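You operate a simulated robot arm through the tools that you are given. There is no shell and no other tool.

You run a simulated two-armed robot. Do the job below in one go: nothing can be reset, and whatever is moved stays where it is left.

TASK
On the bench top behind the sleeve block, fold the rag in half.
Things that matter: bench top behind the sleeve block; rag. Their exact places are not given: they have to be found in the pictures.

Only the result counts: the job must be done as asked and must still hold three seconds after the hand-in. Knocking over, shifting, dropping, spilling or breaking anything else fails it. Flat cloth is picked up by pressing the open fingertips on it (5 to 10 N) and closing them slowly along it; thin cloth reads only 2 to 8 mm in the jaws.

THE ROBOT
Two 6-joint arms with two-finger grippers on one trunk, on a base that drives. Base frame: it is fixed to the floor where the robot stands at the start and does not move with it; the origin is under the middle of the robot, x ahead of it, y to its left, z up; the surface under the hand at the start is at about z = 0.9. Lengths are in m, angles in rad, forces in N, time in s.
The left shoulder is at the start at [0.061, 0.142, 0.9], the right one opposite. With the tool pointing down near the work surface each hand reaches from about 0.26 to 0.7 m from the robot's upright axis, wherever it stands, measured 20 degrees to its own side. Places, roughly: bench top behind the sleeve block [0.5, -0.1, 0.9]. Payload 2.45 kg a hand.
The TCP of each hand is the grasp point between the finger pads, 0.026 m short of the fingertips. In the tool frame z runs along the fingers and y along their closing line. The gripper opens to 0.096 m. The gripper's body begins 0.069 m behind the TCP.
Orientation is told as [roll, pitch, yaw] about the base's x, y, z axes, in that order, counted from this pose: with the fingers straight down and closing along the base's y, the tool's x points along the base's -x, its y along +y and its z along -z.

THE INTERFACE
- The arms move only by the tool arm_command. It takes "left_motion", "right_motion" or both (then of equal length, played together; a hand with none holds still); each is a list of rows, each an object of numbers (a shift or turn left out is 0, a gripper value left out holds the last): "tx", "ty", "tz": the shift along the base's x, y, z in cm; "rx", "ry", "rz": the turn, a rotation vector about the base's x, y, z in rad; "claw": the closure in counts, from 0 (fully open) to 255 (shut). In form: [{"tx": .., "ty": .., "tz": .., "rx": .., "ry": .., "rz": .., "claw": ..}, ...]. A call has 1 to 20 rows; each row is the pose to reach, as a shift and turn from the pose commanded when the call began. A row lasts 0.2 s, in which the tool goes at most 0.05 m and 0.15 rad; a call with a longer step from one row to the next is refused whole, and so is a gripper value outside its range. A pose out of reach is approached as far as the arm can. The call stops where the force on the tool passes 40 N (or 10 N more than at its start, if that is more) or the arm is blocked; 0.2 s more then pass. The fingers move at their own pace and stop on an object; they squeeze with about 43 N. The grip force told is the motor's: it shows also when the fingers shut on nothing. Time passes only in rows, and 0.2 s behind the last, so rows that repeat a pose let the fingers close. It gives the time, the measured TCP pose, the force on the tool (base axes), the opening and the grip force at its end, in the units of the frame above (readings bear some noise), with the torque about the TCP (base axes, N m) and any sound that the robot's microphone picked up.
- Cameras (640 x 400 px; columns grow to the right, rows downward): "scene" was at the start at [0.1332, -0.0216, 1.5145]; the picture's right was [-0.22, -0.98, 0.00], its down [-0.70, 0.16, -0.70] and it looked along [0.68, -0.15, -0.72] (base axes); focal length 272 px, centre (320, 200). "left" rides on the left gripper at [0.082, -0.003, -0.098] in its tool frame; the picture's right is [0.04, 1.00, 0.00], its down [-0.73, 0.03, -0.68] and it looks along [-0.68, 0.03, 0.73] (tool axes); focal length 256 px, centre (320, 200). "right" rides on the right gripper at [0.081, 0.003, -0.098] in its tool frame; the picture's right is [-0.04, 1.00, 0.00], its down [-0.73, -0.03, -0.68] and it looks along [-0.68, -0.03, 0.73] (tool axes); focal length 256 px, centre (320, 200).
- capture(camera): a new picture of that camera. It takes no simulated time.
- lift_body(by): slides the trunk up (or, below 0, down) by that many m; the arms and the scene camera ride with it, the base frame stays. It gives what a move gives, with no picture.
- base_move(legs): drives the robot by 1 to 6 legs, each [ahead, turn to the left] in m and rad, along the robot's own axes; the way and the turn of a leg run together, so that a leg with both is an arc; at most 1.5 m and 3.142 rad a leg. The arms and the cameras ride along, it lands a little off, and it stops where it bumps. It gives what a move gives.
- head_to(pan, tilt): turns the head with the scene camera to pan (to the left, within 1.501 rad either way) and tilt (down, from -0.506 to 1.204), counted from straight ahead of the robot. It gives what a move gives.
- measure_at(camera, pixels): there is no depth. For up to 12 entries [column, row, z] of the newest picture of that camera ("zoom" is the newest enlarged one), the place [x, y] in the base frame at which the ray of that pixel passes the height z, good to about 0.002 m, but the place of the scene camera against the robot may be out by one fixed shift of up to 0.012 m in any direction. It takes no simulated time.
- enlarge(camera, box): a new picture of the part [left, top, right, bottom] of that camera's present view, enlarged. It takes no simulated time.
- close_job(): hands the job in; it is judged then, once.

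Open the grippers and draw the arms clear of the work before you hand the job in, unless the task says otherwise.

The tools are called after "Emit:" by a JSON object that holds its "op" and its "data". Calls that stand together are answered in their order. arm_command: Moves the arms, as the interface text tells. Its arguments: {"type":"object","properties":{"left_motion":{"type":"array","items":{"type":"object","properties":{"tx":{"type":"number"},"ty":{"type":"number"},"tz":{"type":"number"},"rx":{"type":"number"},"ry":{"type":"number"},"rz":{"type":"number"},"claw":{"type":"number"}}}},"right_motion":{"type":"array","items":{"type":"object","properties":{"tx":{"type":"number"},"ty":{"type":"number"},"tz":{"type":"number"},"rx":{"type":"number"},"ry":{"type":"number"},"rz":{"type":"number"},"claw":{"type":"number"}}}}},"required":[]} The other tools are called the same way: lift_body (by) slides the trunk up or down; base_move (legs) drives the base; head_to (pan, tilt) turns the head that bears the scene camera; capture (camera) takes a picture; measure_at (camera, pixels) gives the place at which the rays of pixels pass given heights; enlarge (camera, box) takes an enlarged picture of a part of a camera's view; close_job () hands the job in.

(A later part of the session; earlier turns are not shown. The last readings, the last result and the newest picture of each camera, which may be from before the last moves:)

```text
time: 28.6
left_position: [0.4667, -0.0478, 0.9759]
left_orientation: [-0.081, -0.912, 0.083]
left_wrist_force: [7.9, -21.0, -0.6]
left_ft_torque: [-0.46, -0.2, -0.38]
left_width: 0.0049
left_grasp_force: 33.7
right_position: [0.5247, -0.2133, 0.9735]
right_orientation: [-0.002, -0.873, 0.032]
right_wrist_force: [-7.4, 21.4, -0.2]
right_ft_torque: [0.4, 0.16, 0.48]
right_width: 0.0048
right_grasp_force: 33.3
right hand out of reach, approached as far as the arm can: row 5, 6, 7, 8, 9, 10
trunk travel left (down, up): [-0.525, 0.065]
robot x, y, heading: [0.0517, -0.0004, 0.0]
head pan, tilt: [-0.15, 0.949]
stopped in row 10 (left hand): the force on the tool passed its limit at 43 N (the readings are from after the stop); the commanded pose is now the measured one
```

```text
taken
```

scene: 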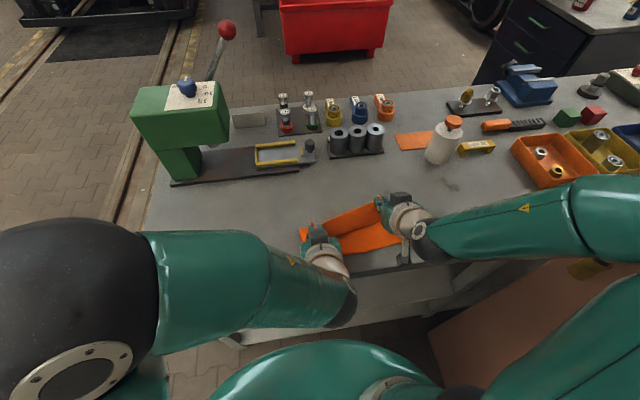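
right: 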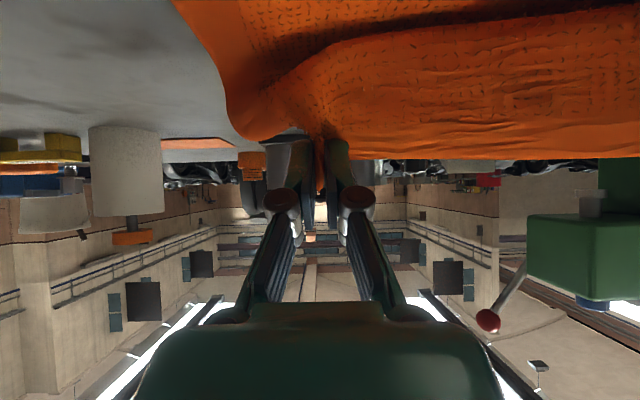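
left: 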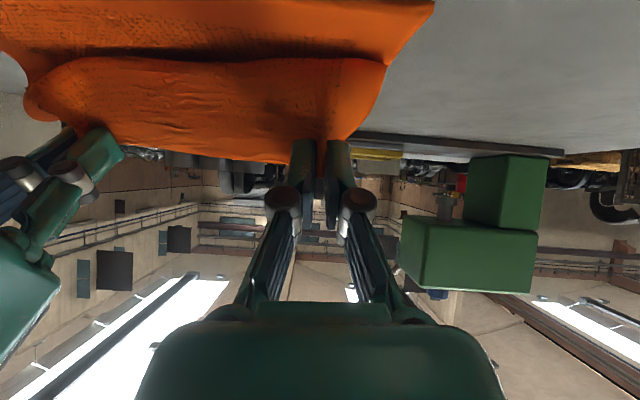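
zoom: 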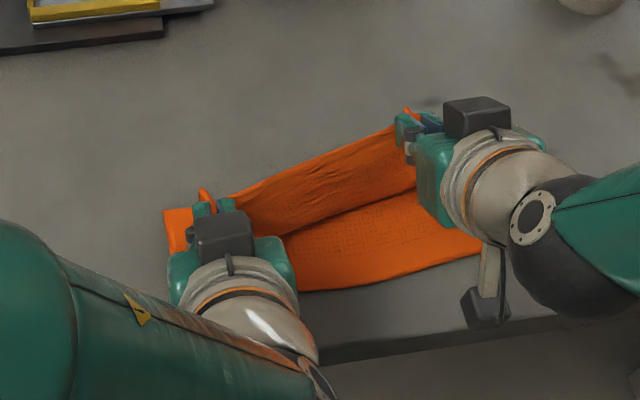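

The right arm cannot come this near with so steep a tilt (stopped at x=0.525), while the left went on to 0.467 and stretched the cloth. I bring both back level at x≈0.518, z≈1.0 with the former tilt of 0.6; afterwards I will let the base draw back instead.

Emit:
{"op": "arm_command", "data": {"left_motion": [{"tx": 1.3, "ty": 0.0, "tz": 0.7, "rx": 0.012, "ry": 0.08, "rz": -0.005}, {"tx": 2.6, "ty": 0.0, "tz": 1.4, "rx": 0.025, "ry": 0.16, "rz": -0.01}, {"tx": 3.9, "ty": 0.1, "tz": 2.1, "rx": 0.037, "ry": 0.24, "rz": -0.015}, {"tx": 5.1, "ty": 0.1, "tz": 2.7, "rx": 0.05, "ry": 0.312, "rz": -0.019}, {"tx": 5.1, "ty": 0.1, "tz": 2.7, "rx": 0.05, "ry": 0.312, "rz": -0.019}], "right_motion": [{"tx": -0.1, "ty": 0.0, "tz": 0.7, "ry": 0.07, "rz": -0.006}, {"tx": -0.3, "ty": 0.0, "tz": 1.4, "ry": 0.14, "rz": -0.012}, {"tx": -0.5, "ty": 0.0, "tz": 2.1, "ry": 0.21, "rz": -0.018}, {"tx": -0.7, "ty": 0.0, "tz": 2.9, "ry": 0.273, "rz": -0.024}, {"tx": -0.7, "ty": 0.0, "tz": 2.9, "ry": 0.273, "rz": -0.024}]}}

Emit:
{"op": "capture", "data": {"camera": "scene"}}

Emit:
{"op": "capture", "data": {"camera": "left"}}

Emit:
{"op": "capture", "data": {"camera": "right"}}

```text
time: 29.8
left_position: [0.5157, -0.0433, 1.0033]
left_orientation: [0.013, -0.598, -0.001]
left_wrist_force: [0.5, -17.9, 0.8]
left_ft_torque: [-0.48, -0.07, -0.19]
left_width: 0.0049
left_grasp_force: 33.8
right_position: [0.5188, -0.2156, 1.0059]
right_orientation: [0.004, -0.61, -0.004]
right_wrist_force: [-0.7, 16.7, -0.4]
right_ft_torque: [0.33, 0.02, 0.24]
right_width: 0.0047
right_grasp_force: 33.5
trunk travel left (down, up): [-0.525, 0.065]
robot x, y, heading: [0.0557, 0.0006, 0.0]
head pan, tilt: [-0.15, 0.949]
```

```text
taken
```

scene: 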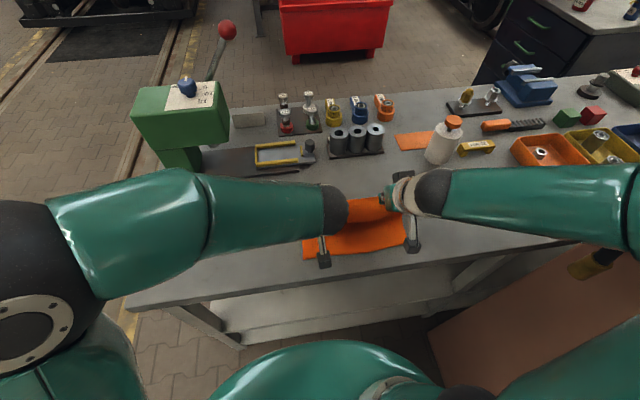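

```text
taken
```

left: 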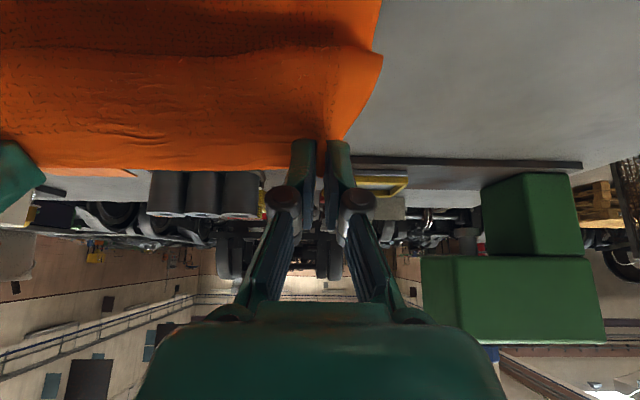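

```text
taken
```

right: 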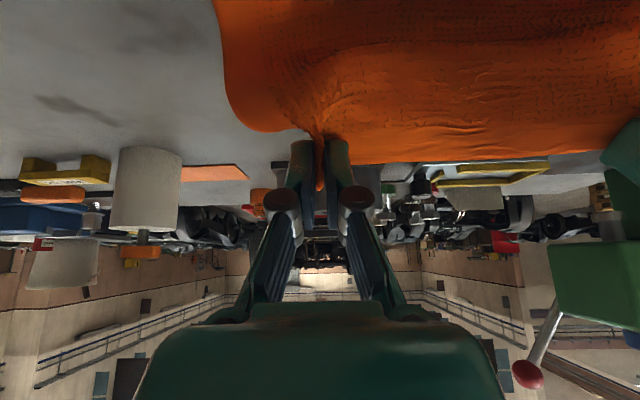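

Both still hold (4.9 and 4.7 mm). I ease the sideways tension, lower 1 cm, and then let the base draw back 2.5 cm so that the hands go on with the fold.

Emit:
{"op": "arm_command", "data": {"left_motion": [{"ty": -0.2, "tz": -0.4}, {"ty": -0.4, "tz": -0.9}, {"ty": -0.4, "tz": -0.9}], "right_motion": [{"tx": -0.1, "ty": 0.2, "tz": -0.5}, {"tx": -0.3, "ty": 0.4, "tz": -1.1}, {"tx": -0.3, "ty": 0.4, "tz": -1.1}]}}

Emit:
{"op": "base_move", "data": {"legs": [[-0.025, 0.0]]}}

```text
time: 30.6
left_position: [0.516, -0.0465, 0.9907]
left_orientation: [0.019, -0.599, 0.0]
left_wrist_force: [-0.4, -4.6, -0.4]
left_ft_torque: [-0.14, -0.02, -0.03]
left_width: 0.004
left_grasp_force: 33.3
right_position: [0.5154, -0.2133, 0.9946]
right_orientation: [-0.004, -0.608, -0.005]
right_wrist_force: [-0.9, 4.0, -0.6]
right_ft_torque: [0.06, 0.0, 0.05]
right_width: 0.0041
right_grasp_force: 33.2
trunk travel left (down, up): [-0.525, 0.065]
robot x, y, heading: [0.0549, -0.0012, 0.002]
head pan, tilt: [-0.15, 0.949]
```

```text
time: 31.4
left_position: [0.488, -0.048, 0.9928]
left_orientation: [0.016, -0.602, -0.002]
left_wrist_force: [-0.4, -3.4, 0.5]
left_ft_torque: [-0.02, -0.06, 0.02]
left_width: 0.0048
left_grasp_force: 34.7
right_position: [0.4881, -0.2123, 0.9946]
right_orientation: [0.0, -0.609, -0.004]
right_wrist_force: [-1.4, 3.9, 1.0]
right_ft_torque: [0.06, -0.02, 0.05]
right_width: 0.0039
right_grasp_force: 32.5
trunk travel left (down, up): [-0.525, 0.065]
robot x, y, heading: [0.027, -0.0015, 0.002]
head pan, tilt: [-0.15, 0.949]
```

Good, the hands are at x=0.488 with little tension. Lower 1.5 cm more, then base back another 2.5 cm.

Emit:
{"op": "arm_command", "data": {"left_motion": [{"tz": -0.5}, {"tz": -1.0}, {"tz": -1.5}, {"tz": -1.5}], "right_motion": [{"tz": -0.5}, {"tz": -1.0}, {"tz": -1.6}, {"tz": -1.6}]}}

Emit:
{"op": "base_move", "data": {"legs": [[-0.025, 0.0]]}}

Emit:
{"op": "capture", "data": {"camera": "scene"}}

Emit:
{"op": "capture", "data": {"camera": "left"}}

Emit:
{"op": "capture", "data": {"camera": "right"}}

```text
time: 32.4
left_position: [0.4901, -0.0468, 0.9775]
left_orientation: [0.015, -0.597, -0.001]
left_wrist_force: [-1.2, -4.7, 0.6]
left_ft_torque: [-0.03, 0.0, 0.0]
left_width: 0.0037
left_grasp_force: 32.8
right_position: [0.4904, -0.2125, 0.9783]
right_orientation: [0.001, -0.608, -0.004]
right_wrist_force: [-0.3, 3.7, -0.2]
right_ft_torque: [0.05, 0.01, 0.02]
right_width: 0.0057
right_grasp_force: 35.1
trunk travel left (down, up): [-0.525, 0.065]
robot x, y, heading: [0.0301, 0.0, 0.0]
head pan, tilt: [-0.15, 0.949]
```

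```text
time: 33.2
left_position: [0.4628, -0.0483, 0.9786]
left_orientation: [0.014, -0.603, -0.001]
left_wrist_force: [-0.3, -5.9, 0.6]
left_ft_torque: [-0.19, -0.03, -0.06]
left_width: 0.0032
left_grasp_force: 29.9
right_position: [0.4648, -0.2126, 0.9807]
right_orientation: [0.0, -0.609, -0.003]
right_wrist_force: [-0.5, 3.6, -1.4]
right_ft_torque: [0.11, -0.03, 0.06]
right_width: 0.0052
right_grasp_force: 36.7
trunk travel left (down, up): [-0.525, 0.065]
robot x, y, heading: [0.0045, 0.0004, -0.0]
head pan, tilt: [-0.15, 0.949]
```

```text
taken
```

scene: 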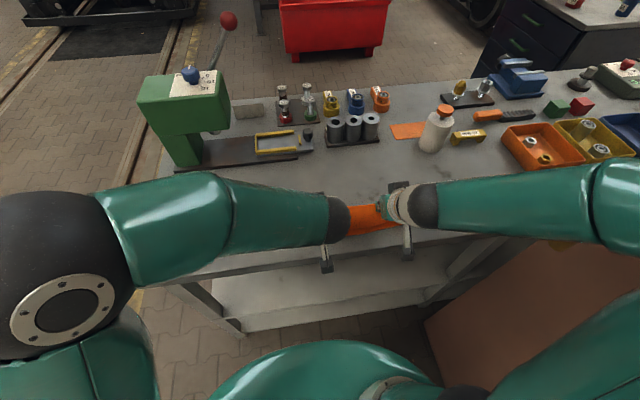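

```text
taken
```

left: 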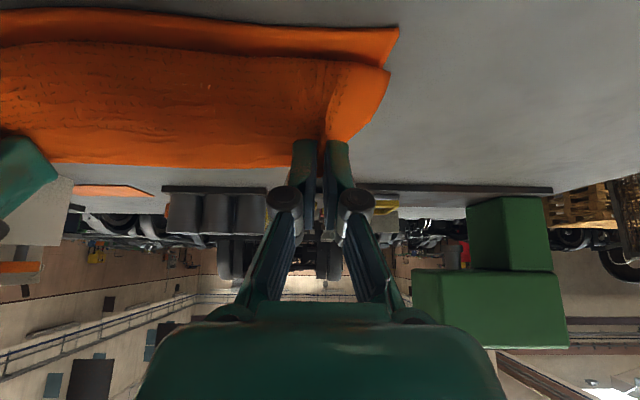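

```text
taken
```

right: 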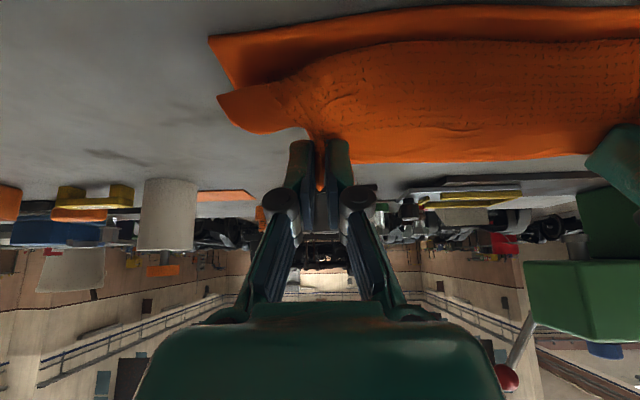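

Each wrist view shows the near edge (right corner (210,38), left corner (398,28)) with the flap bulging over it. I measure how the bottom layer lies.

Emit:
{"op": "measure_at", "data": {"camera": "right", "pixels": [[210, 38, 0.9], [450, 8, 0.9], [600, 10, 0.9], [218, 95, 0.9], [218, 95, 0.93], [400, 42, 0.92], [560, 42, 0.92]]}}

Emit:
{"op": "measure_at", "data": {"camera": "left", "pixels": [[398, 28, 0.9], [100, 10, 0.9], [388, 72, 0.9], [388, 72, 0.93], [250, 55, 0.92]]}}

```text
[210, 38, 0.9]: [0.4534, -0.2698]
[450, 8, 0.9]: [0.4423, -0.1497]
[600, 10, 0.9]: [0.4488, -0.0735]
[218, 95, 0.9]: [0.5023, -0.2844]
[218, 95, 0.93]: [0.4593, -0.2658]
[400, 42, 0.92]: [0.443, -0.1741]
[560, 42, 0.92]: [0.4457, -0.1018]
```

```text
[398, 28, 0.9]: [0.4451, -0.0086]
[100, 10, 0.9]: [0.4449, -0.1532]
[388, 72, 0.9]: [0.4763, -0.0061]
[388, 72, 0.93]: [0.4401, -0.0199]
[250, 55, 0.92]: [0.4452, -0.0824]
```

The bottom layer has not moved (near edge still x≈0.445). To be able to tilt the fingers further I give the arms more room: arms forward 4 cm, base back 4 cm, twice.

Emit:
{"op": "arm_command", "data": {"left_motion": [{"tx": 1.0}, {"tx": 2.0}, {"tx": 3.0}, {"tx": 4.0}], "right_motion": [{"tx": 1.0}, {"tx": 2.0}, {"tx": 3.0}, {"tx": 4.0}]}}

Emit:
{"op": "base_move", "data": {"legs": [[-0.04, 0.0]]}}

Emit:
{"op": "arm_command", "data": {"left_motion": [{"tx": 1.0}, {"tx": 2.0}, {"tx": 3.0}, {"tx": 4.0}], "right_motion": [{"tx": 1.0}, {"tx": 2.0}, {"tx": 3.0}, {"tx": 4.0}]}}

Emit:
{"op": "base_move", "data": {"legs": [[-0.04, 0.0]]}}

```text
time: 34.2
left_position: [0.5058, -0.0486, 0.9783]
left_orientation: [0.015, -0.599, 0.0]
left_wrist_force: [-0.3, -4.3, -0.2]
left_ft_torque: [-0.05, 0.01, -0.01]
left_width: 0.0054
left_grasp_force: 37.2
right_position: [0.5072, -0.2137, 0.9791]
right_orientation: [0.001, -0.607, -0.003]
right_wrist_force: [-1.1, 4.1, 0.5]
right_ft_torque: [0.12, 0.02, 0.11]
right_width: 0.0047
right_grasp_force: 35.1
trunk travel left (down, up): [-0.525, 0.065]
robot x, y, heading: [0.0007, -0.0, 0.004]
head pan, tilt: [-0.15, 0.949]
```

```text
time: 35.1
left_position: [0.4615, -0.0484, 0.9791]
left_orientation: [0.013, -0.601, 0.0]
left_wrist_force: [-1.3, -3.4, 0.8]
left_ft_torque: [-0.05, -0.09, 0.01]
left_width: 0.004
left_grasp_force: 34.7
right_position: [0.4639, -0.2129, 0.981]
right_orientation: [0.0, -0.609, -0.002]
right_wrist_force: [-1.2, 4.1, 0.8]
right_ft_torque: [0.12, -0.03, 0.05]
right_width: 0.0042
right_grasp_force: 31.3
trunk travel left (down, up): [-0.525, 0.065]
robot x, y, heading: [-0.0335, -0.0, 0.0]
head pan, tilt: [-0.15, 0.949]
```

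```text
time: 36.1
left_position: [0.5024, -0.0483, 0.9778]
left_orientation: [0.014, -0.6, 0.0]
left_wrist_force: [-0.1, -4.2, 0.4]
left_ft_torque: [-0.16, 0.01, -0.04]
left_width: 0.0037
left_grasp_force: 32.3
right_position: [0.506, -0.2128, 0.9803]
right_orientation: [0.001, -0.607, -0.004]
right_wrist_force: [-0.7, 3.9, 0.6]
right_ft_torque: [0.1, 0.06, 0.09]
right_width: 0.0043
right_grasp_force: 33.5
trunk travel left (down, up): [-0.525, 0.065]
robot x, y, heading: [-0.0309, -0.0013, 0.002]
head pan, tilt: [-0.15, 0.949]
```

```text
time: 37.0
left_position: [0.4623, -0.0486, 0.9804]
left_orientation: [0.013, -0.603, 0.0]
left_wrist_force: [0.3, -4.0, 1.2]
left_ft_torque: [-0.19, -0.06, -0.12]
left_width: 0.0036
left_grasp_force: 32.2
right_position: [0.4643, -0.214, 0.9826]
right_orientation: [0.0, -0.611, -0.004]
right_wrist_force: [-0.8, 2.9, 0.1]
right_ft_torque: [0.13, -0.04, 0.05]
right_width: 0.0041
right_grasp_force: 31.1
trunk travel left (down, up): [-0.525, 0.065]
robot x, y, heading: [-0.0761, -0.0005, 0.002]
head pan, tilt: [-0.15, 0.949]
```

There is room now. I lower toward the near edge while tilting the fingers forward to about 1.1 rad.

Emit:
{"op": "arm_command", "data": {"left_motion": [{"tx": -0.15, "tz": -0.5, "ry": -0.08}, {"tx": -0.3, "tz": -1.1, "ry": -0.16}, {"tx": -0.5, "tz": -1.7, "ry": -0.24}, {"tx": -0.65, "tz": -2.3, "ry": -0.32}, {"tx": -0.8, "tz": -2.9, "ry": -0.4}, {"tx": -0.97, "tz": -3.4, "ry": -0.49}, {"tx": -0.97, "tz": -3.4, "ry": -0.49}], "right_motion": [{"tx": -0.2, "tz": -0.6, "ry": -0.08}, {"tx": -0.4, "tz": -1.2, "ry": -0.16}, {"tx": -0.6, "tz": -1.8, "ry": -0.24}, {"tx": -0.8, "tz": -2.4, "ry": -0.32}, {"tx": -1.0, "tz": -3.0, "ry": -0.4}, {"tx": -1.2, "tz": -3.6, "ry": -0.48}, {"tx": -1.2, "tz": -3.6, "ry": -0.48}]}}

Emit:
{"op": "capture", "data": {"camera": "scene"}}

Emit:
{"op": "capture", "data": {"camera": "left"}}

Emit:
{"op": "capture", "data": {"camera": "right"}}

```text
time: 38.6
left_position: [0.4531, -0.0491, 0.9449]
left_orientation: [0.015, -1.092, 0.001]
left_wrist_force: [-0.1, -0.5, 1.5]
left_ft_torque: [-0.06, 0.04, -0.06]
left_width: 0.0034
left_grasp_force: 30.4
right_position: [0.4558, -0.1918, 0.9579]
right_orientation: [-0.009, -1.082, -0.009]
right_wrist_force: [-0.9, -0.4, 0.5]
right_ft_torque: [0.05, 0.0, 0.02]
right_width: 0.0036
right_grasp_force: 32.0
right hand out of reach, approached as far as the arm can: row 5, 6, 7
trunk travel left (down, up): [-0.525, 0.065]
robot x, y, heading: [-0.0778, -0.003, -0.0]
head pan, tilt: [-0.15, 0.949]
```

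```text
taken
```

scene: 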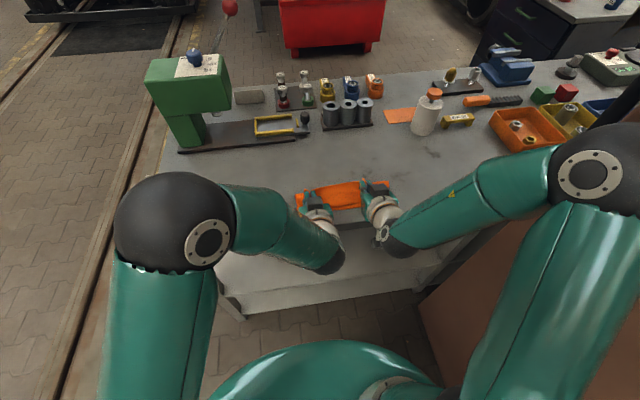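

```text
taken
```

left: 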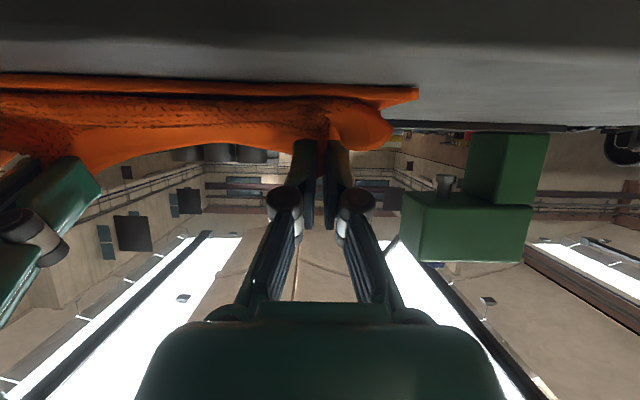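

```text
taken
```

right: 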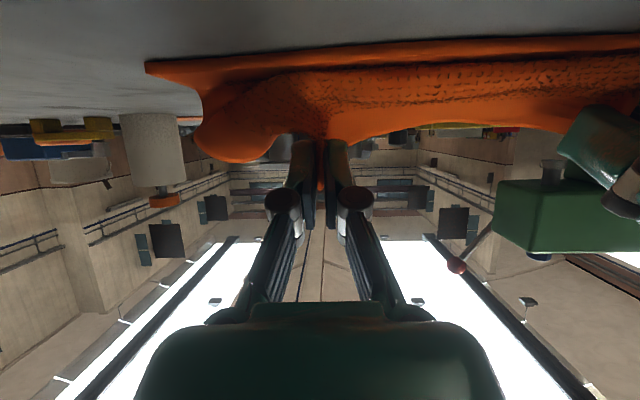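

The right hand strayed inward to y=-0.192 at its reach limit. I bring it back out to y≈-0.214 with somewhat less tilt and level with the left.

Emit:
{"op": "arm_command", "data": {"right_motion": [{"ty": -0.7, "ry": 0.08, "tz": 0.3}, {"ty": -1.4, "ry": 0.16, "tz": 0.3}, {"ty": -2.2, "ry": 0.22, "tz": 0.1}, {"ty": -2.2, "ry": 0.22, "tz": -0.6}, {"ty": -2.2, "ry": 0.22, "tz": -0.8}]}}

Emit:
{"op": "capture", "data": {"camera": "right"}}

Emit:
{"op": "enlarge", "data": {"camera": "scene", "box": [270, 160, 430, 260]}}

```text
time: 39.8
left_position: [0.4527, -0.0498, 0.9463]
left_orientation: [0.015, -1.089, 0.001]
left_wrist_force: [-0.9, -5.1, 0.4]
left_ft_torque: [-0.08, 0.0, -0.12]
left_width: 0.0037
left_grasp_force: 32.1
right_position: [0.4545, -0.2139, 0.9491]
right_orientation: [0.002, -0.868, -0.004]
right_wrist_force: [0.5, 4.3, 0.2]
right_ft_torque: [0.13, 0.03, 0.09]
right_width: 0.0054
right_grasp_force: 35.5
trunk travel left (down, up): [-0.525, 0.065]
robot x, y, heading: [-0.0745, -0.0025, 0.004]
head pan, tilt: [-0.15, 0.949]
```

```text
taken
```

right: 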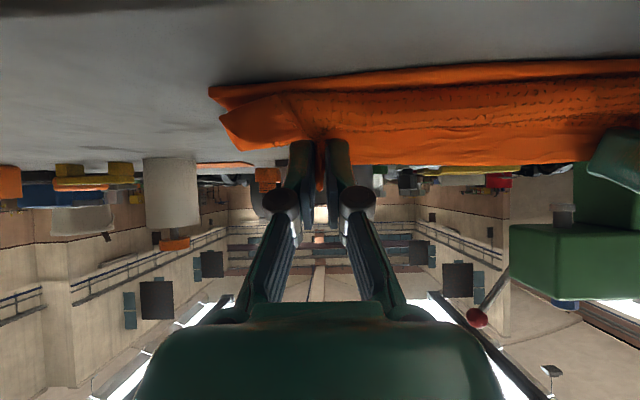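

```text
4.00 times, centred on (350, 210) of scene
```

zoom: 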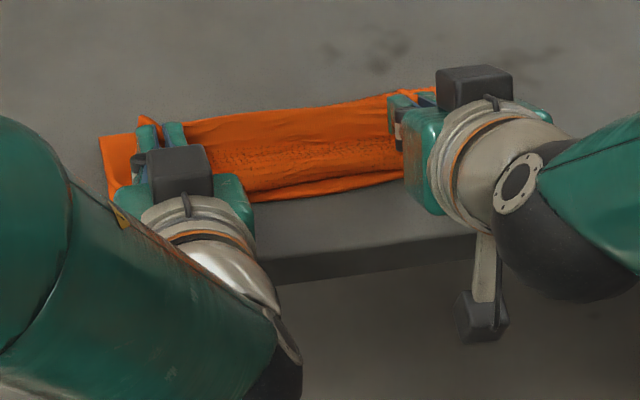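

Both hands hold the far edge just above the near edge (x≈0.453, z≈0.947). Now I open the fingers to let the flap drop, holding the pose.

Emit:
{"op": "arm_command", "data": {"left_motion": [{"claw": 235}, {"claw": 210}, {"claw": 180}, {"claw": 150}, {"claw": 130}, {"claw": 130}], "right_motion": [{"claw": 235}, {"claw": 210}, {"claw": 180}, {"claw": 150}, {"claw": 130}, {"claw": 130}]}}

Emit:
{"op": "capture", "data": {"camera": "left"}}

Emit:
{"op": "capture", "data": {"camera": "right"}}

Emit:
{"op": "enlarge", "data": {"camera": "scene", "box": [270, 160, 430, 260]}}

```text
time: 41.2
left_position: [0.454, -0.0488, 0.9446]
left_orientation: [0.014, -1.087, 0.0]
left_wrist_force: [0.8, -0.2, 0.1]
left_ft_torque: [0.01, -0.02, 0.0]
left_width: 0.0469
left_grasp_force: 0.0
right_position: [0.4563, -0.2139, 0.9509]
right_orientation: [0.0, -0.868, -0.002]
right_wrist_force: [-0.4, -1.0, -0.4]
right_ft_torque: [-0.01, 0.0, -0.01]
right_width: 0.047
right_grasp_force: 0.0
trunk travel left (down, up): [-0.525, 0.065]
robot x, y, heading: [-0.0764, -0.0012, 0.002]
head pan, tilt: [-0.15, 0.949]
```

```text
taken
```

left: 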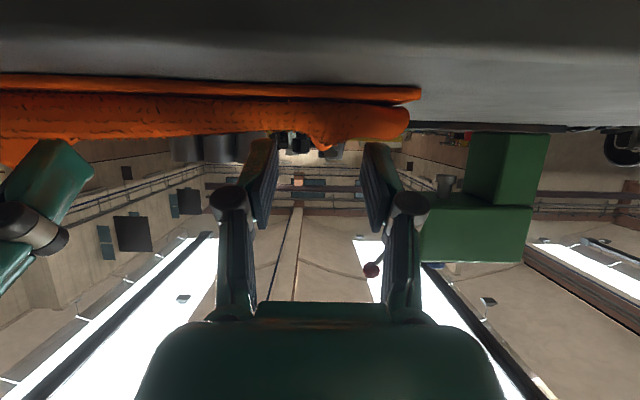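

```text
taken
```

right: 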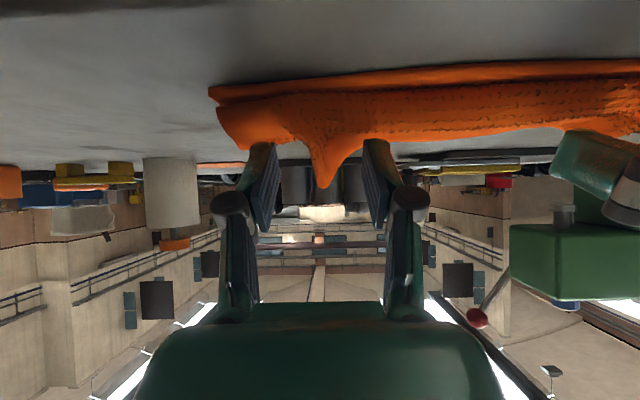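

```text
4.00 times, centred on (350, 210) of scene
```

zoom: 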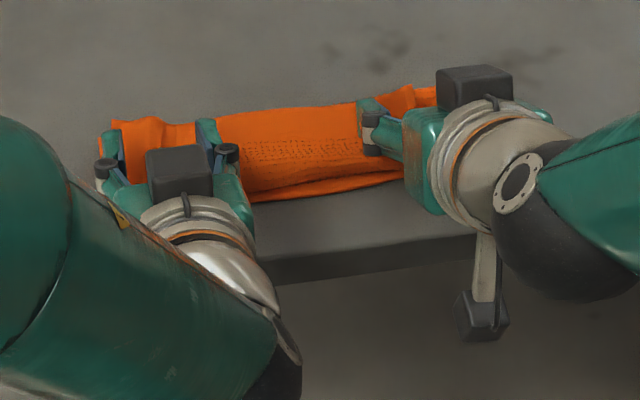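

The fingers are open and free of load. I draw both hands back along their fingers and then up, to see how the flap lies.

Emit:
{"op": "arm_command", "data": {"left_motion": [{"tx": -1.0, "tz": 0.5}, {"tx": -2.0, "tz": 1.1}, {"tx": -3.0, "tz": 1.7}, {"tx": -4.0, "tz": 2.5}, {"tx": -5.0, "tz": 4.0}, {"tx": -5.5, "tz": 6.0, "ry": 0.1}, {"tx": -5.5, "tz": 8.5, "ry": 0.2}, {"tx": -5.5, "tz": 11.0, "ry": 0.3}], "right_motion": [{"tx": -1.0, "tz": 0.8}, {"tx": -2.0, "tz": 1.6}, {"tx": -3.0, "tz": 2.4}, {"tx": -4.0, "tz": 3.2}, {"tx": -5.0, "tz": 4.5}, {"tx": -5.5, "tz": 6.5, "ry": 0.1}, {"tx": -5.5, "tz": 9.0, "ry": 0.2}, {"tx": -5.5, "tz": 11.0, "ry": 0.3}]}}

Emit:
{"op": "capture", "data": {"camera": "scene"}}

Emit:
{"op": "capture", "data": {"camera": "left"}}

Emit:
{"op": "capture", "data": {"camera": "right"}}

```text
time: 43.0
left_position: [0.3982, -0.0502, 1.0559]
left_orientation: [0.011, -0.791, 0.002]
left_wrist_force: [0.3, -0.3, 0.0]
left_ft_torque: [0.0, 0.02, -0.04]
left_width: 0.047
left_grasp_force: 0.0
right_position: [0.3997, -0.2136, 1.0626]
right_orientation: [-0.002, -0.57, -0.002]
right_wrist_force: [0.6, 0.1, -0.6]
right_ft_torque: [0.01, 0.0, -0.03]
right_width: 0.047
right_grasp_force: 0.1
trunk travel left (down, up): [-0.525, 0.065]
robot x, y, heading: [-0.077, -0.0012, -0.001]
head pan, tilt: [-0.15, 0.949]
```

```text
taken
```

scene: 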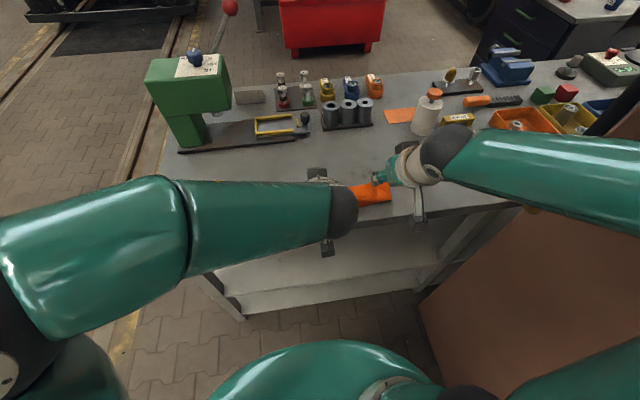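

```text
taken
```

left: 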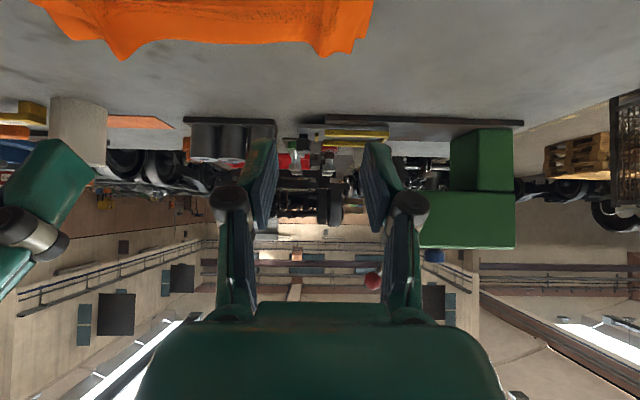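

```text
taken
```

right: 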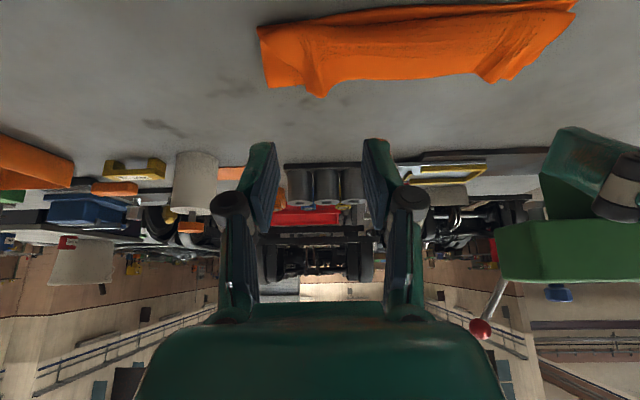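

The flap lies over the near edge. I spread the arms outward and up for a free view of the rag.

Emit:
{"op": "arm_command", "data": {"left_motion": [{"ty": 3, "tz": 1, "ry": 0.1}, {"ty": 6, "tz": 2, "ry": 0.2}, {"ty": 9, "tz": 3, "ry": 0.3}, {"ty": 12, "tz": 4, "ry": 0.4}, {"ty": 15, "tz": 5, "ry": 0.5}, {"ty": 18, "tz": 6, "ry": 0.6}, {"ty": 20, "tz": 7, "ry": 0.7}, {"ty": 22, "tz": 8, "ry": 0.78}], "right_motion": [{"ty": -2, "tz": 1, "ry": 0.08}, {"ty": -4, "tz": 2, "ry": 0.16}, {"ty": -6, "tz": 3, "ry": 0.24}, {"ty": -8, "tz": 4, "ry": 0.32}, {"ty": -10, "tz": 5, "ry": 0.4}, {"ty": -12, "tz": 6, "ry": 0.48}, {"ty": -14, "tz": 7, "ry": 0.56}, {"ty": -16, "tz": 8, "ry": 0.57}]}}

Emit:
{"op": "capture", "data": {"camera": "scene"}}

Emit:
{"op": "enlarge", "data": {"camera": "scene", "box": [270, 140, 430, 240]}}

Emit:
{"op": "capture", "data": {"camera": "right"}}

Emit:
{"op": "capture", "data": {"camera": "left"}}

```text
time: 44.8
left_position: [0.3995, 0.1724, 1.1362]
left_orientation: [0.013, -0.008, -0.001]
left_wrist_force: [0.0, -0.3, -0.1]
left_ft_torque: [-0.03, -0.02, 0.02]
left_width: 0.0469
left_grasp_force: 0.1
right_position: [0.4003, -0.3735, 1.1391]
right_orientation: [-0.001, 0.004, -0.002]
right_wrist_force: [0.0, 0.1, -0.6]
right_ft_torque: [-0.03, -0.01, -0.03]
right_width: 0.0469
right_grasp_force: 0.2
trunk travel left (down, up): [-0.525, 0.065]
robot x, y, heading: [-0.0774, -0.0026, -0.003]
head pan, tilt: [-0.15, 0.949]
```

```text
taken
```

scene: 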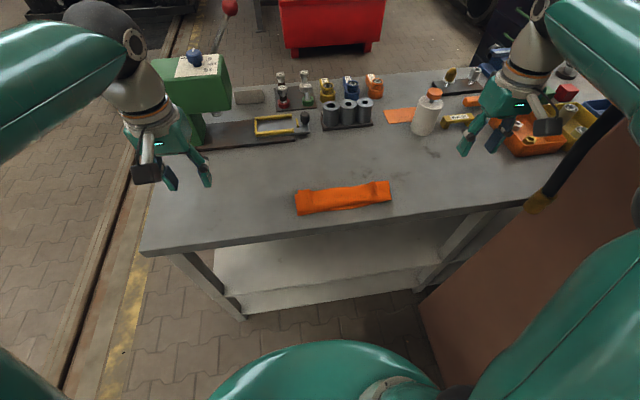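

```text
4.00 times, centred on (350, 190) of scene
```

zoom: 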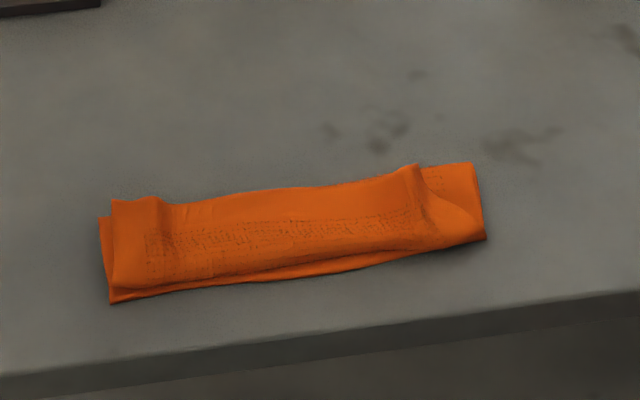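

```text
taken
```

right: 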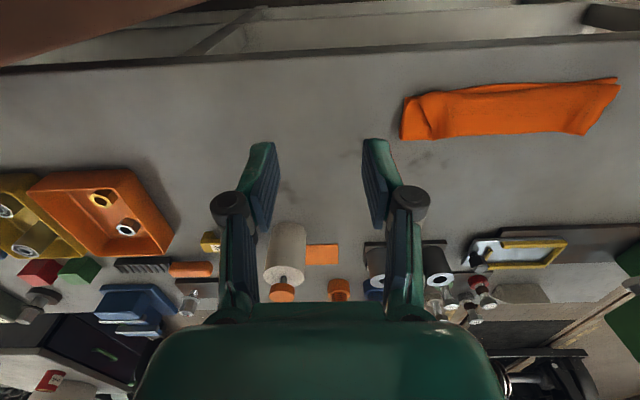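

```text
taken
```

left: 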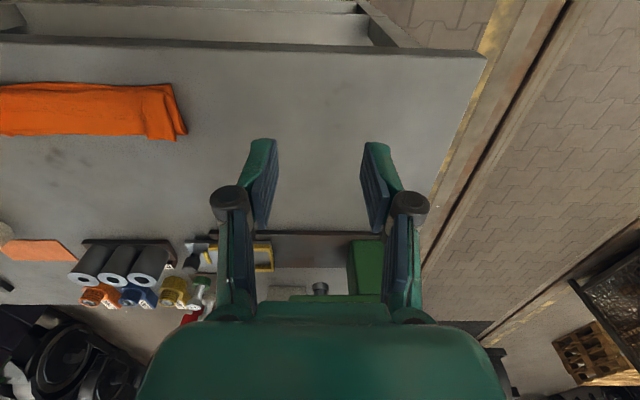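

The flap seems to have curled back on itself: the pinch ridges at zoom (155,205) and (412,175) point to the far side. I measure the outlines and take a closer look with the right wrist camera.

Emit:
{"op": "measure_at", "data": {"camera": "zoom", "pixels": [[110, 302, 0.9], [487, 238, 0.9], [112, 200, 0.905], [475, 163, 0.905], [300, 187, 0.91], [300, 280, 0.9], [270, 265, 0.92], [100, 220, 0.9], [428, 168, 0.91], [160, 200, 0.915]]}}

Emit:
{"op": "enlarge", "data": {"camera": "right", "box": [390, 60, 630, 160]}}

Emit:
{"op": "enlarge", "data": {"camera": "left", "box": [0, 60, 200, 160]}}

```text
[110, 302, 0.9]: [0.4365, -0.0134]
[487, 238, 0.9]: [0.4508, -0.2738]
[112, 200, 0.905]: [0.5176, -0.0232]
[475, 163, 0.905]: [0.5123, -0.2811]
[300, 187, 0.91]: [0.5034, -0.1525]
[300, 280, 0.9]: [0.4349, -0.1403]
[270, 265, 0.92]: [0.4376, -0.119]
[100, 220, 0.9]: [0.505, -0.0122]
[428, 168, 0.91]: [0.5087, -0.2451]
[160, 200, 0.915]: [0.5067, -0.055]
```

```text
2.67 times, centred on (510, 110) of right
```

zoom: 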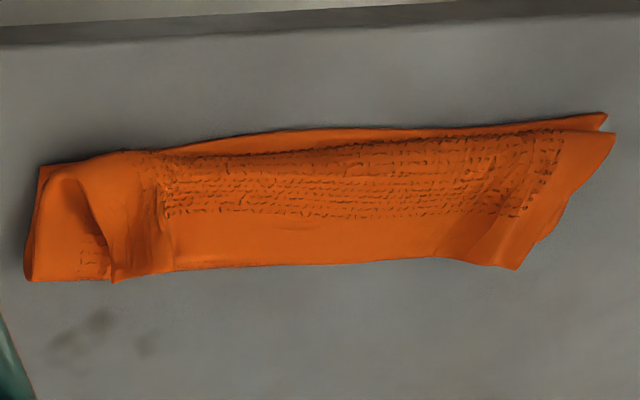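

```text
3.20 times, centred on (100, 110) of left
```

zoom: 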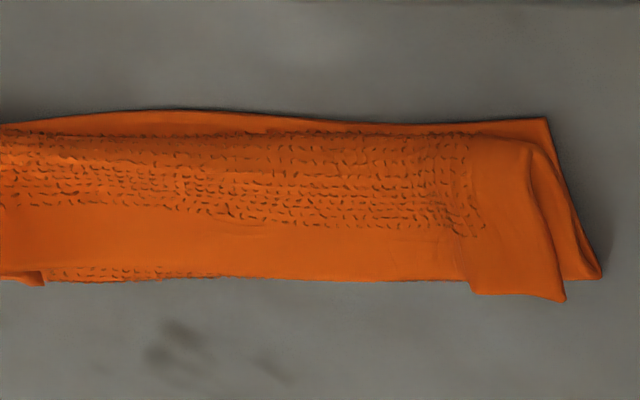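

The rag is now an accordion: fold at x≈0.51 and its far edge curled back on top to x≈0.505. I must open it and fold it anew with a grip parallel to the edge. First I drive the base forward again, to have reach for unfolding.

Emit:
{"op": "base_move", "data": {"legs": [[0.125, 0.0]]}}

```text
time: 46.0
left_position: [0.5261, 0.1701, 1.1349]
left_orientation: [0.015, -0.007, -0.002]
left_wrist_force: [-0.7, -0.2, -0.5]
left_ft_torque: [0.01, 0.05, 0.02]
left_width: 0.0469
left_grasp_force: 0.2
right_position: [0.5266, -0.3758, 1.1372]
right_orientation: [-0.001, 0.006, -0.004]
right_wrist_force: [0.4, 0.7, -0.6]
right_ft_torque: [0.01, 0.02, -0.01]
right_width: 0.0471
right_grasp_force: 0.1
trunk travel left (down, up): [-0.525, 0.065]
robot x, y, heading: [0.0508, -0.0008, -0.001]
head pan, tilt: [-0.15, 0.949]
```

Now I bring both hands over the ridges of the top layer at z≈1.0 and look.

Emit:
{"op": "arm_command", "data": {"left_motion": [{"tx": -0.4, "ty": -3, "tz": -1}, {"tx": -0.8, "ty": -6, "tz": -2.5}, {"tx": -1.2, "ty": -9, "tz": -4}, {"tx": -1.6, "ty": -12, "tz": -6}, {"tx": -2, "ty": -15, "tz": -8}, {"tx": -2.4, "ty": -18, "tz": -10}, {"tx": -2.8, "ty": -20, "tz": -12}, {"tx": -3.1, "ty": -22, "tz": -13.5, "rx": -0.012}], "right_motion": [{"tx": -0.4, "ty": 2, "tz": -1}, {"tx": -0.8, "ty": 4, "tz": -2.5}, {"tx": -1.2, "ty": 6, "tz": -4}, {"tx": -1.6, "ty": 8, "tz": -6}, {"tx": -2, "ty": 10, "tz": -8}, {"tx": -2.4, "ty": 12, "tz": -10}, {"tx": -2.7, "ty": 13, "tz": -12}, {"tx": -2.9, "ty": 13.8, "tz": -13.7}]}}

Emit:
{"op": "capture", "data": {"camera": "left"}}

Emit:
{"op": "capture", "data": {"camera": "right"}}

Emit:
{"op": "capture", "data": {"camera": "scene"}}

```text
time: 47.8
left_position: [0.4942, -0.0501, 1.0016]
left_orientation: [0.001, -0.011, 0.0]
left_wrist_force: [-0.2, -0.3, 0.1]
left_ft_torque: [0.03, 0.0, 0.0]
left_width: 0.0472
left_grasp_force: 0.0
right_position: [0.498, -0.2365, 1.0035]
right_orientation: [-0.001, 0.003, -0.004]
right_wrist_force: [0.2, 0.3, -0.6]
right_ft_torque: [0.01, -0.01, -0.01]
right_width: 0.0471
right_grasp_force: 0.0
trunk travel left (down, up): [-0.525, 0.065]
robot x, y, heading: [0.0491, -0.0012, 0.006]
head pan, tilt: [-0.15, 0.949]
```

```text
taken
```

left: 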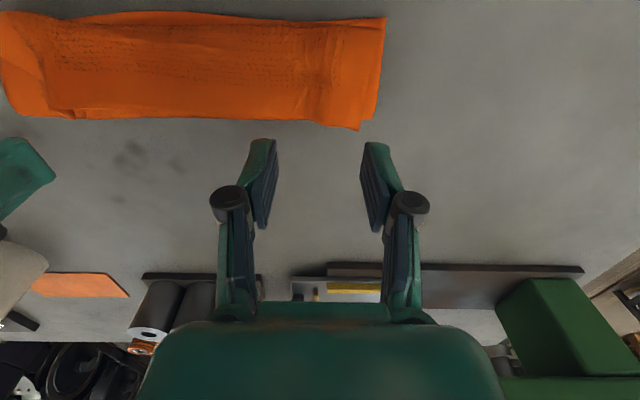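

```text
taken
```

right: 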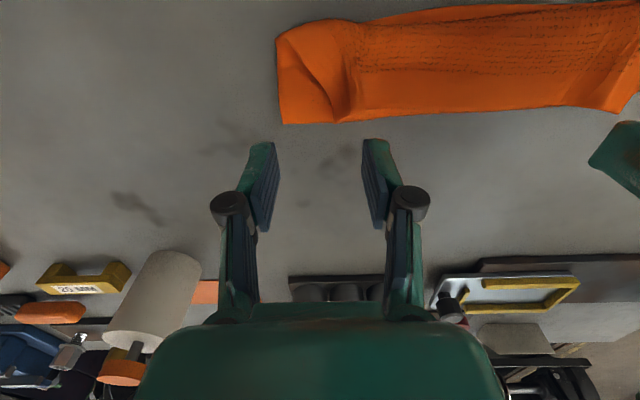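

```text
taken
```

scene: 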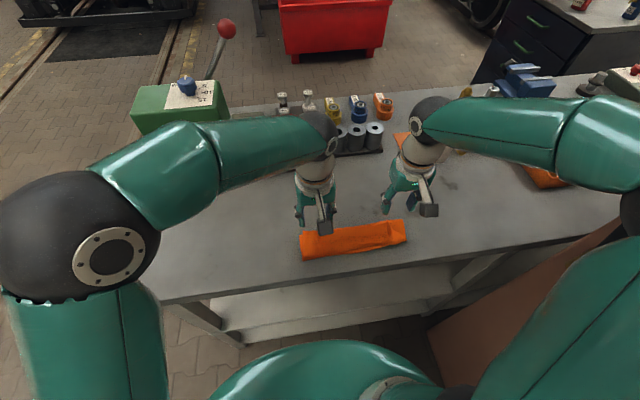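

Emit:
{"op": "enlarge", "data": {"camera": "left", "box": [240, 0, 400, 140]}}

Emit:
{"op": "enlarge", "data": {"camera": "right", "box": [260, 0, 440, 140]}}

Emit:
{"op": "measure_at", "data": {"camera": "right", "pixels": [[278, 38, 0.9], [284, 122, 0.9], [338, 119, 0.91], [352, 95, 0.915], [362, 40, 0.92], [500, 5, 0.9], [600, 108, 0.91]]}}

Emit:
{"op": "measure_at", "data": {"camera": "left", "pixels": [[385, 18, 0.9], [378, 118, 0.9], [360, 130, 0.91], [320, 122, 0.91], [300, 117, 0.91], [60, 118, 0.91], [2, 90, 0.9], [0, 12, 0.9]]}}

```text
2.86 times, centred on (320, 70) of left
```

zoom: 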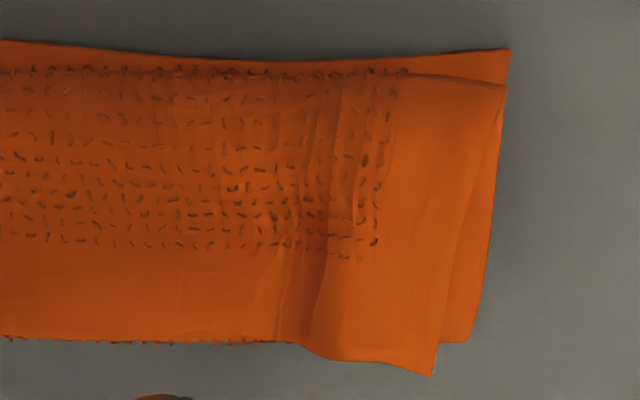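

```text
2.86 times, centred on (350, 70) of right
```

zoom: 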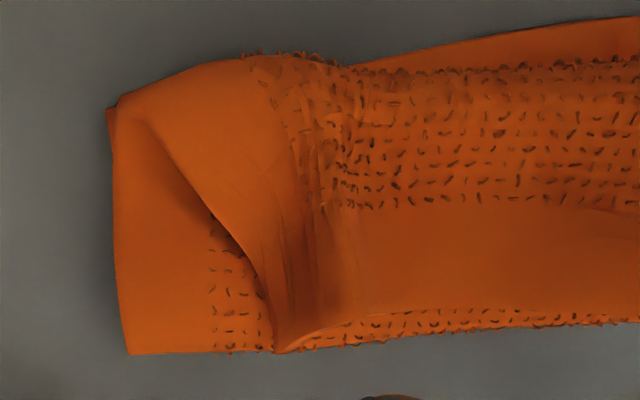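

```text
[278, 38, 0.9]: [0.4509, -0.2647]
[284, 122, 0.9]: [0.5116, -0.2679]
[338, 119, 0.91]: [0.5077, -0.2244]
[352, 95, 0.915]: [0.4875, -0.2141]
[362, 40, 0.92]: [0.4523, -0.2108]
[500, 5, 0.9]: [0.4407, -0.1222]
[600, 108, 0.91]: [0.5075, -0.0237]
```

```text
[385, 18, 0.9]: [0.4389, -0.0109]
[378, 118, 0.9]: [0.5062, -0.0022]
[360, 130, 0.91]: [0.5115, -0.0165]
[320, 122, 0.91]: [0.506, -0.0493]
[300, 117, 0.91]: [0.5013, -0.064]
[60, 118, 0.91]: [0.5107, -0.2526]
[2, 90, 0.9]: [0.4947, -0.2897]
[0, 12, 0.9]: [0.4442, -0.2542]
```

The top layer's free edge lies at x≈0.507, from y≈-0.016 to -0.224. I lower both hands over it just inside its corners and feel for contact gently, to pinch only the top layer.

Emit:
{"op": "arm_command", "data": {"left_motion": [{"tx": 0.2, "ty": 0.1, "tz": -2}, {"tx": 0.4, "ty": 0.2, "tz": -4}, {"tx": 0.4, "ty": 0.2, "tz": -5.5}, {"tx": 0.4, "ty": 0.2, "tz": -6.3}, {"tx": 0.4, "ty": 0.2, "tz": -6.6}, {"tx": 0.4, "ty": 0.2, "tz": -6.6}], "right_motion": [{"tx": -0.1, "ty": 1.5, "tz": -2}, {"tx": -0.2, "ty": 3, "tz": -4}, {"tx": -0.2, "ty": 3.85, "tz": -5.5}, {"tx": -0.2, "ty": 3.85, "tz": -6.3}, {"tx": -0.2, "ty": 3.85, "tz": -6.7}, {"tx": -0.2, "ty": 3.85, "tz": -6.7}]}}

Emit:
{"op": "capture", "data": {"camera": "left"}}

Emit:
{"op": "capture", "data": {"camera": "right"}}

```text
time: 49.2
left_position: [0.4966, -0.0472, 0.936]
left_orientation: [0.002, -0.012, 0.0]
left_wrist_force: [0.3, -0.6, 1.9]
left_ft_torque: [0.01, 0.0, 0.01]
left_width: 0.0472
left_grasp_force: 0.3
right_position: [0.4942, -0.2004, 0.9359]
right_orientation: [-0.002, 0.002, -0.005]
right_wrist_force: [0.3, 0.2, 2.2]
right_ft_torque: [0.0, -0.02, -0.04]
right_width: 0.0476
right_grasp_force: 0.5
trunk travel left (down, up): [-0.525, 0.065]
robot x, y, heading: [0.0488, 0.0049, 0.001]
head pan, tilt: [-0.15, 0.949]
```

```text
taken
```

left: 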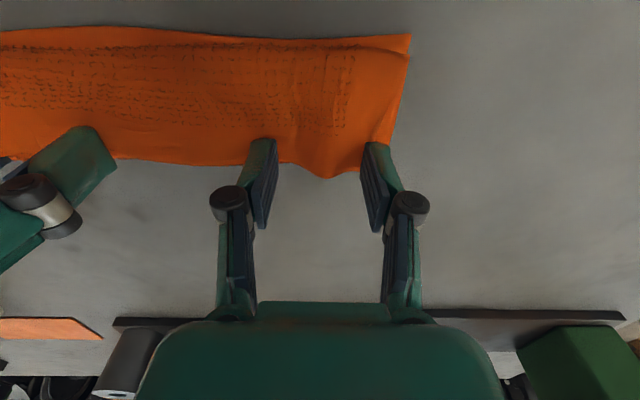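

```text
taken
```

right: 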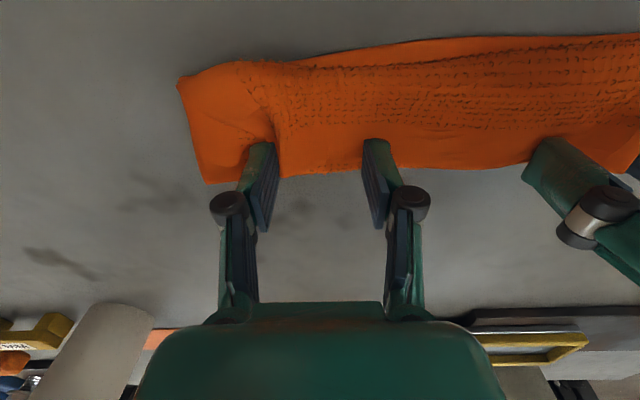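

Light contact of about 2 N on both. I close slowly and watch.

Emit:
{"op": "arm_command", "data": {"left_motion": [{"tz": -0.05, "claw": 135}, {"tz": -0.05, "claw": 141}, {"tz": -0.05, "claw": 147}, {"tz": -0.05, "claw": 153}, {"tz": -0.05, "claw": 159}, {"tz": -0.05, "claw": 165}, {"tz": -0.05, "claw": 171}, {"tz": -0.05, "claw": 177}, {"tz": -0.05, "claw": 183}, {"tz": -0.05, "claw": 189}, {"tz": -0.05, "claw": 195}], "right_motion": [{"tz": -0.05, "claw": 135}, {"tz": -0.05, "claw": 141}, {"tz": -0.05, "claw": 147}, {"tz": -0.05, "claw": 153}, {"tz": -0.05, "claw": 159}, {"tz": -0.05, "claw": 165}, {"tz": -0.05, "claw": 171}, {"tz": -0.05, "claw": 177}, {"tz": -0.05, "claw": 183}, {"tz": -0.05, "claw": 189}, {"tz": -0.05, "claw": 195}]}}

Emit:
{"op": "enlarge", "data": {"camera": "left", "box": [220, 90, 420, 215]}}

Emit:
{"op": "enlarge", "data": {"camera": "right", "box": [220, 90, 420, 215]}}

```text
time: 51.6
left_position: [0.4965, -0.0474, 0.9349]
left_orientation: [0.002, -0.011, -0.002]
left_wrist_force: [0.6, -2.0, 5.0]
left_ft_torque: [-0.07, 0.04, 0.01]
left_width: 0.0235
left_grasp_force: 0.7
right_position: [0.4935, -0.2005, 0.9371]
right_orientation: [-0.002, 0.003, -0.006]
right_wrist_force: [-1.1, 1.4, 6.6]
right_ft_torque: [0.02, 0.02, -0.02]
right_width: 0.0235
right_grasp_force: 1.6
trunk travel left (down, up): [-0.525, 0.065]
robot x, y, heading: [0.0478, 0.0026, 0.002]
head pan, tilt: [-0.15, 0.949]
```

```text
3.20 times, centred on (320, 152) of left
```

zoom: 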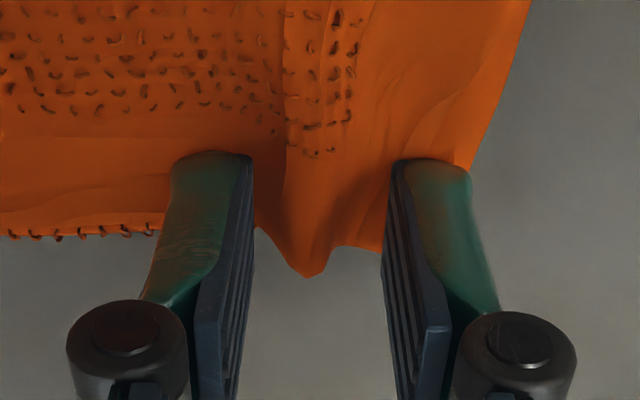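

```text
3.20 times, centred on (320, 152) of right
```

zoom: 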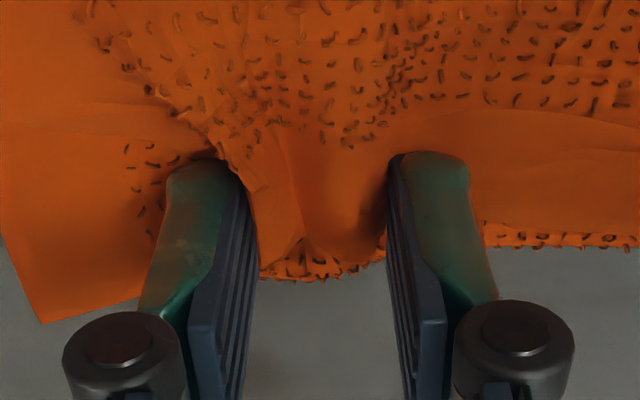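

Ridges form in both. I close the rest of the way.

Emit:
{"op": "arm_command", "data": {"left_motion": [{"claw": 201}, {"claw": 207}, {"claw": 213}, {"claw": 219}, {"claw": 225}, {"claw": 231}, {"claw": 238}, {"claw": 245}, {"claw": 255}, {"claw": 255}, {"claw": 255}], "right_motion": [{"claw": 201}, {"claw": 207}, {"claw": 213}, {"claw": 219}, {"claw": 225}, {"claw": 231}, {"claw": 238}, {"claw": 245}, {"claw": 255}, {"claw": 255}, {"claw": 255}]}}

Emit:
{"op": "enlarge", "data": {"camera": "left", "box": [220, 90, 420, 215]}}

Emit:
{"op": "enlarge", "data": {"camera": "right", "box": [220, 90, 420, 215]}}

```text
time: 54.0
left_position: [0.4977, -0.0482, 0.9358]
left_orientation: [-0.002, -0.012, -0.002]
left_wrist_force: [-1.0, -23.3, 9.0]
left_ft_torque: [-0.68, 0.11, 0.26]
left_width: 0.0062
left_grasp_force: 34.9
right_position: [0.493, -0.1991, 0.9367]
right_orientation: [0.001, 0.002, -0.007]
right_wrist_force: [0.9, 23.3, 4.2]
right_ft_torque: [0.64, 0.08, -0.12]
right_width: 0.0073
right_grasp_force: 35.4
trunk travel left (down, up): [-0.525, 0.065]
robot x, y, heading: [0.0506, -0.0026, -0.0]
head pan, tilt: [-0.15, 0.949]
```

```text
3.20 times, centred on (320, 152) of left
```

zoom: 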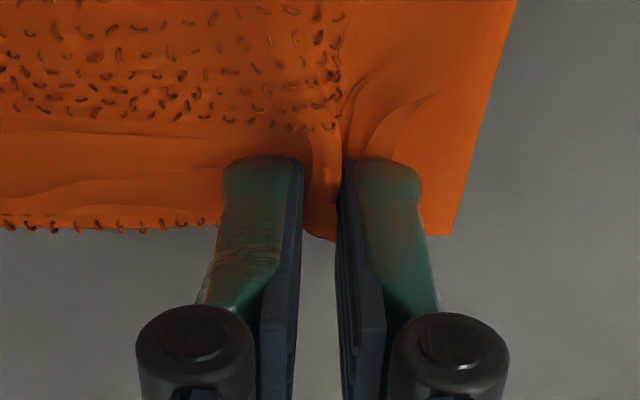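

```text
3.20 times, centred on (320, 152) of right
```

zoom: 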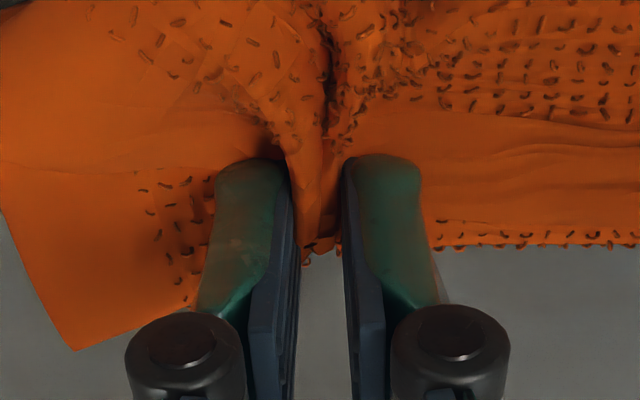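

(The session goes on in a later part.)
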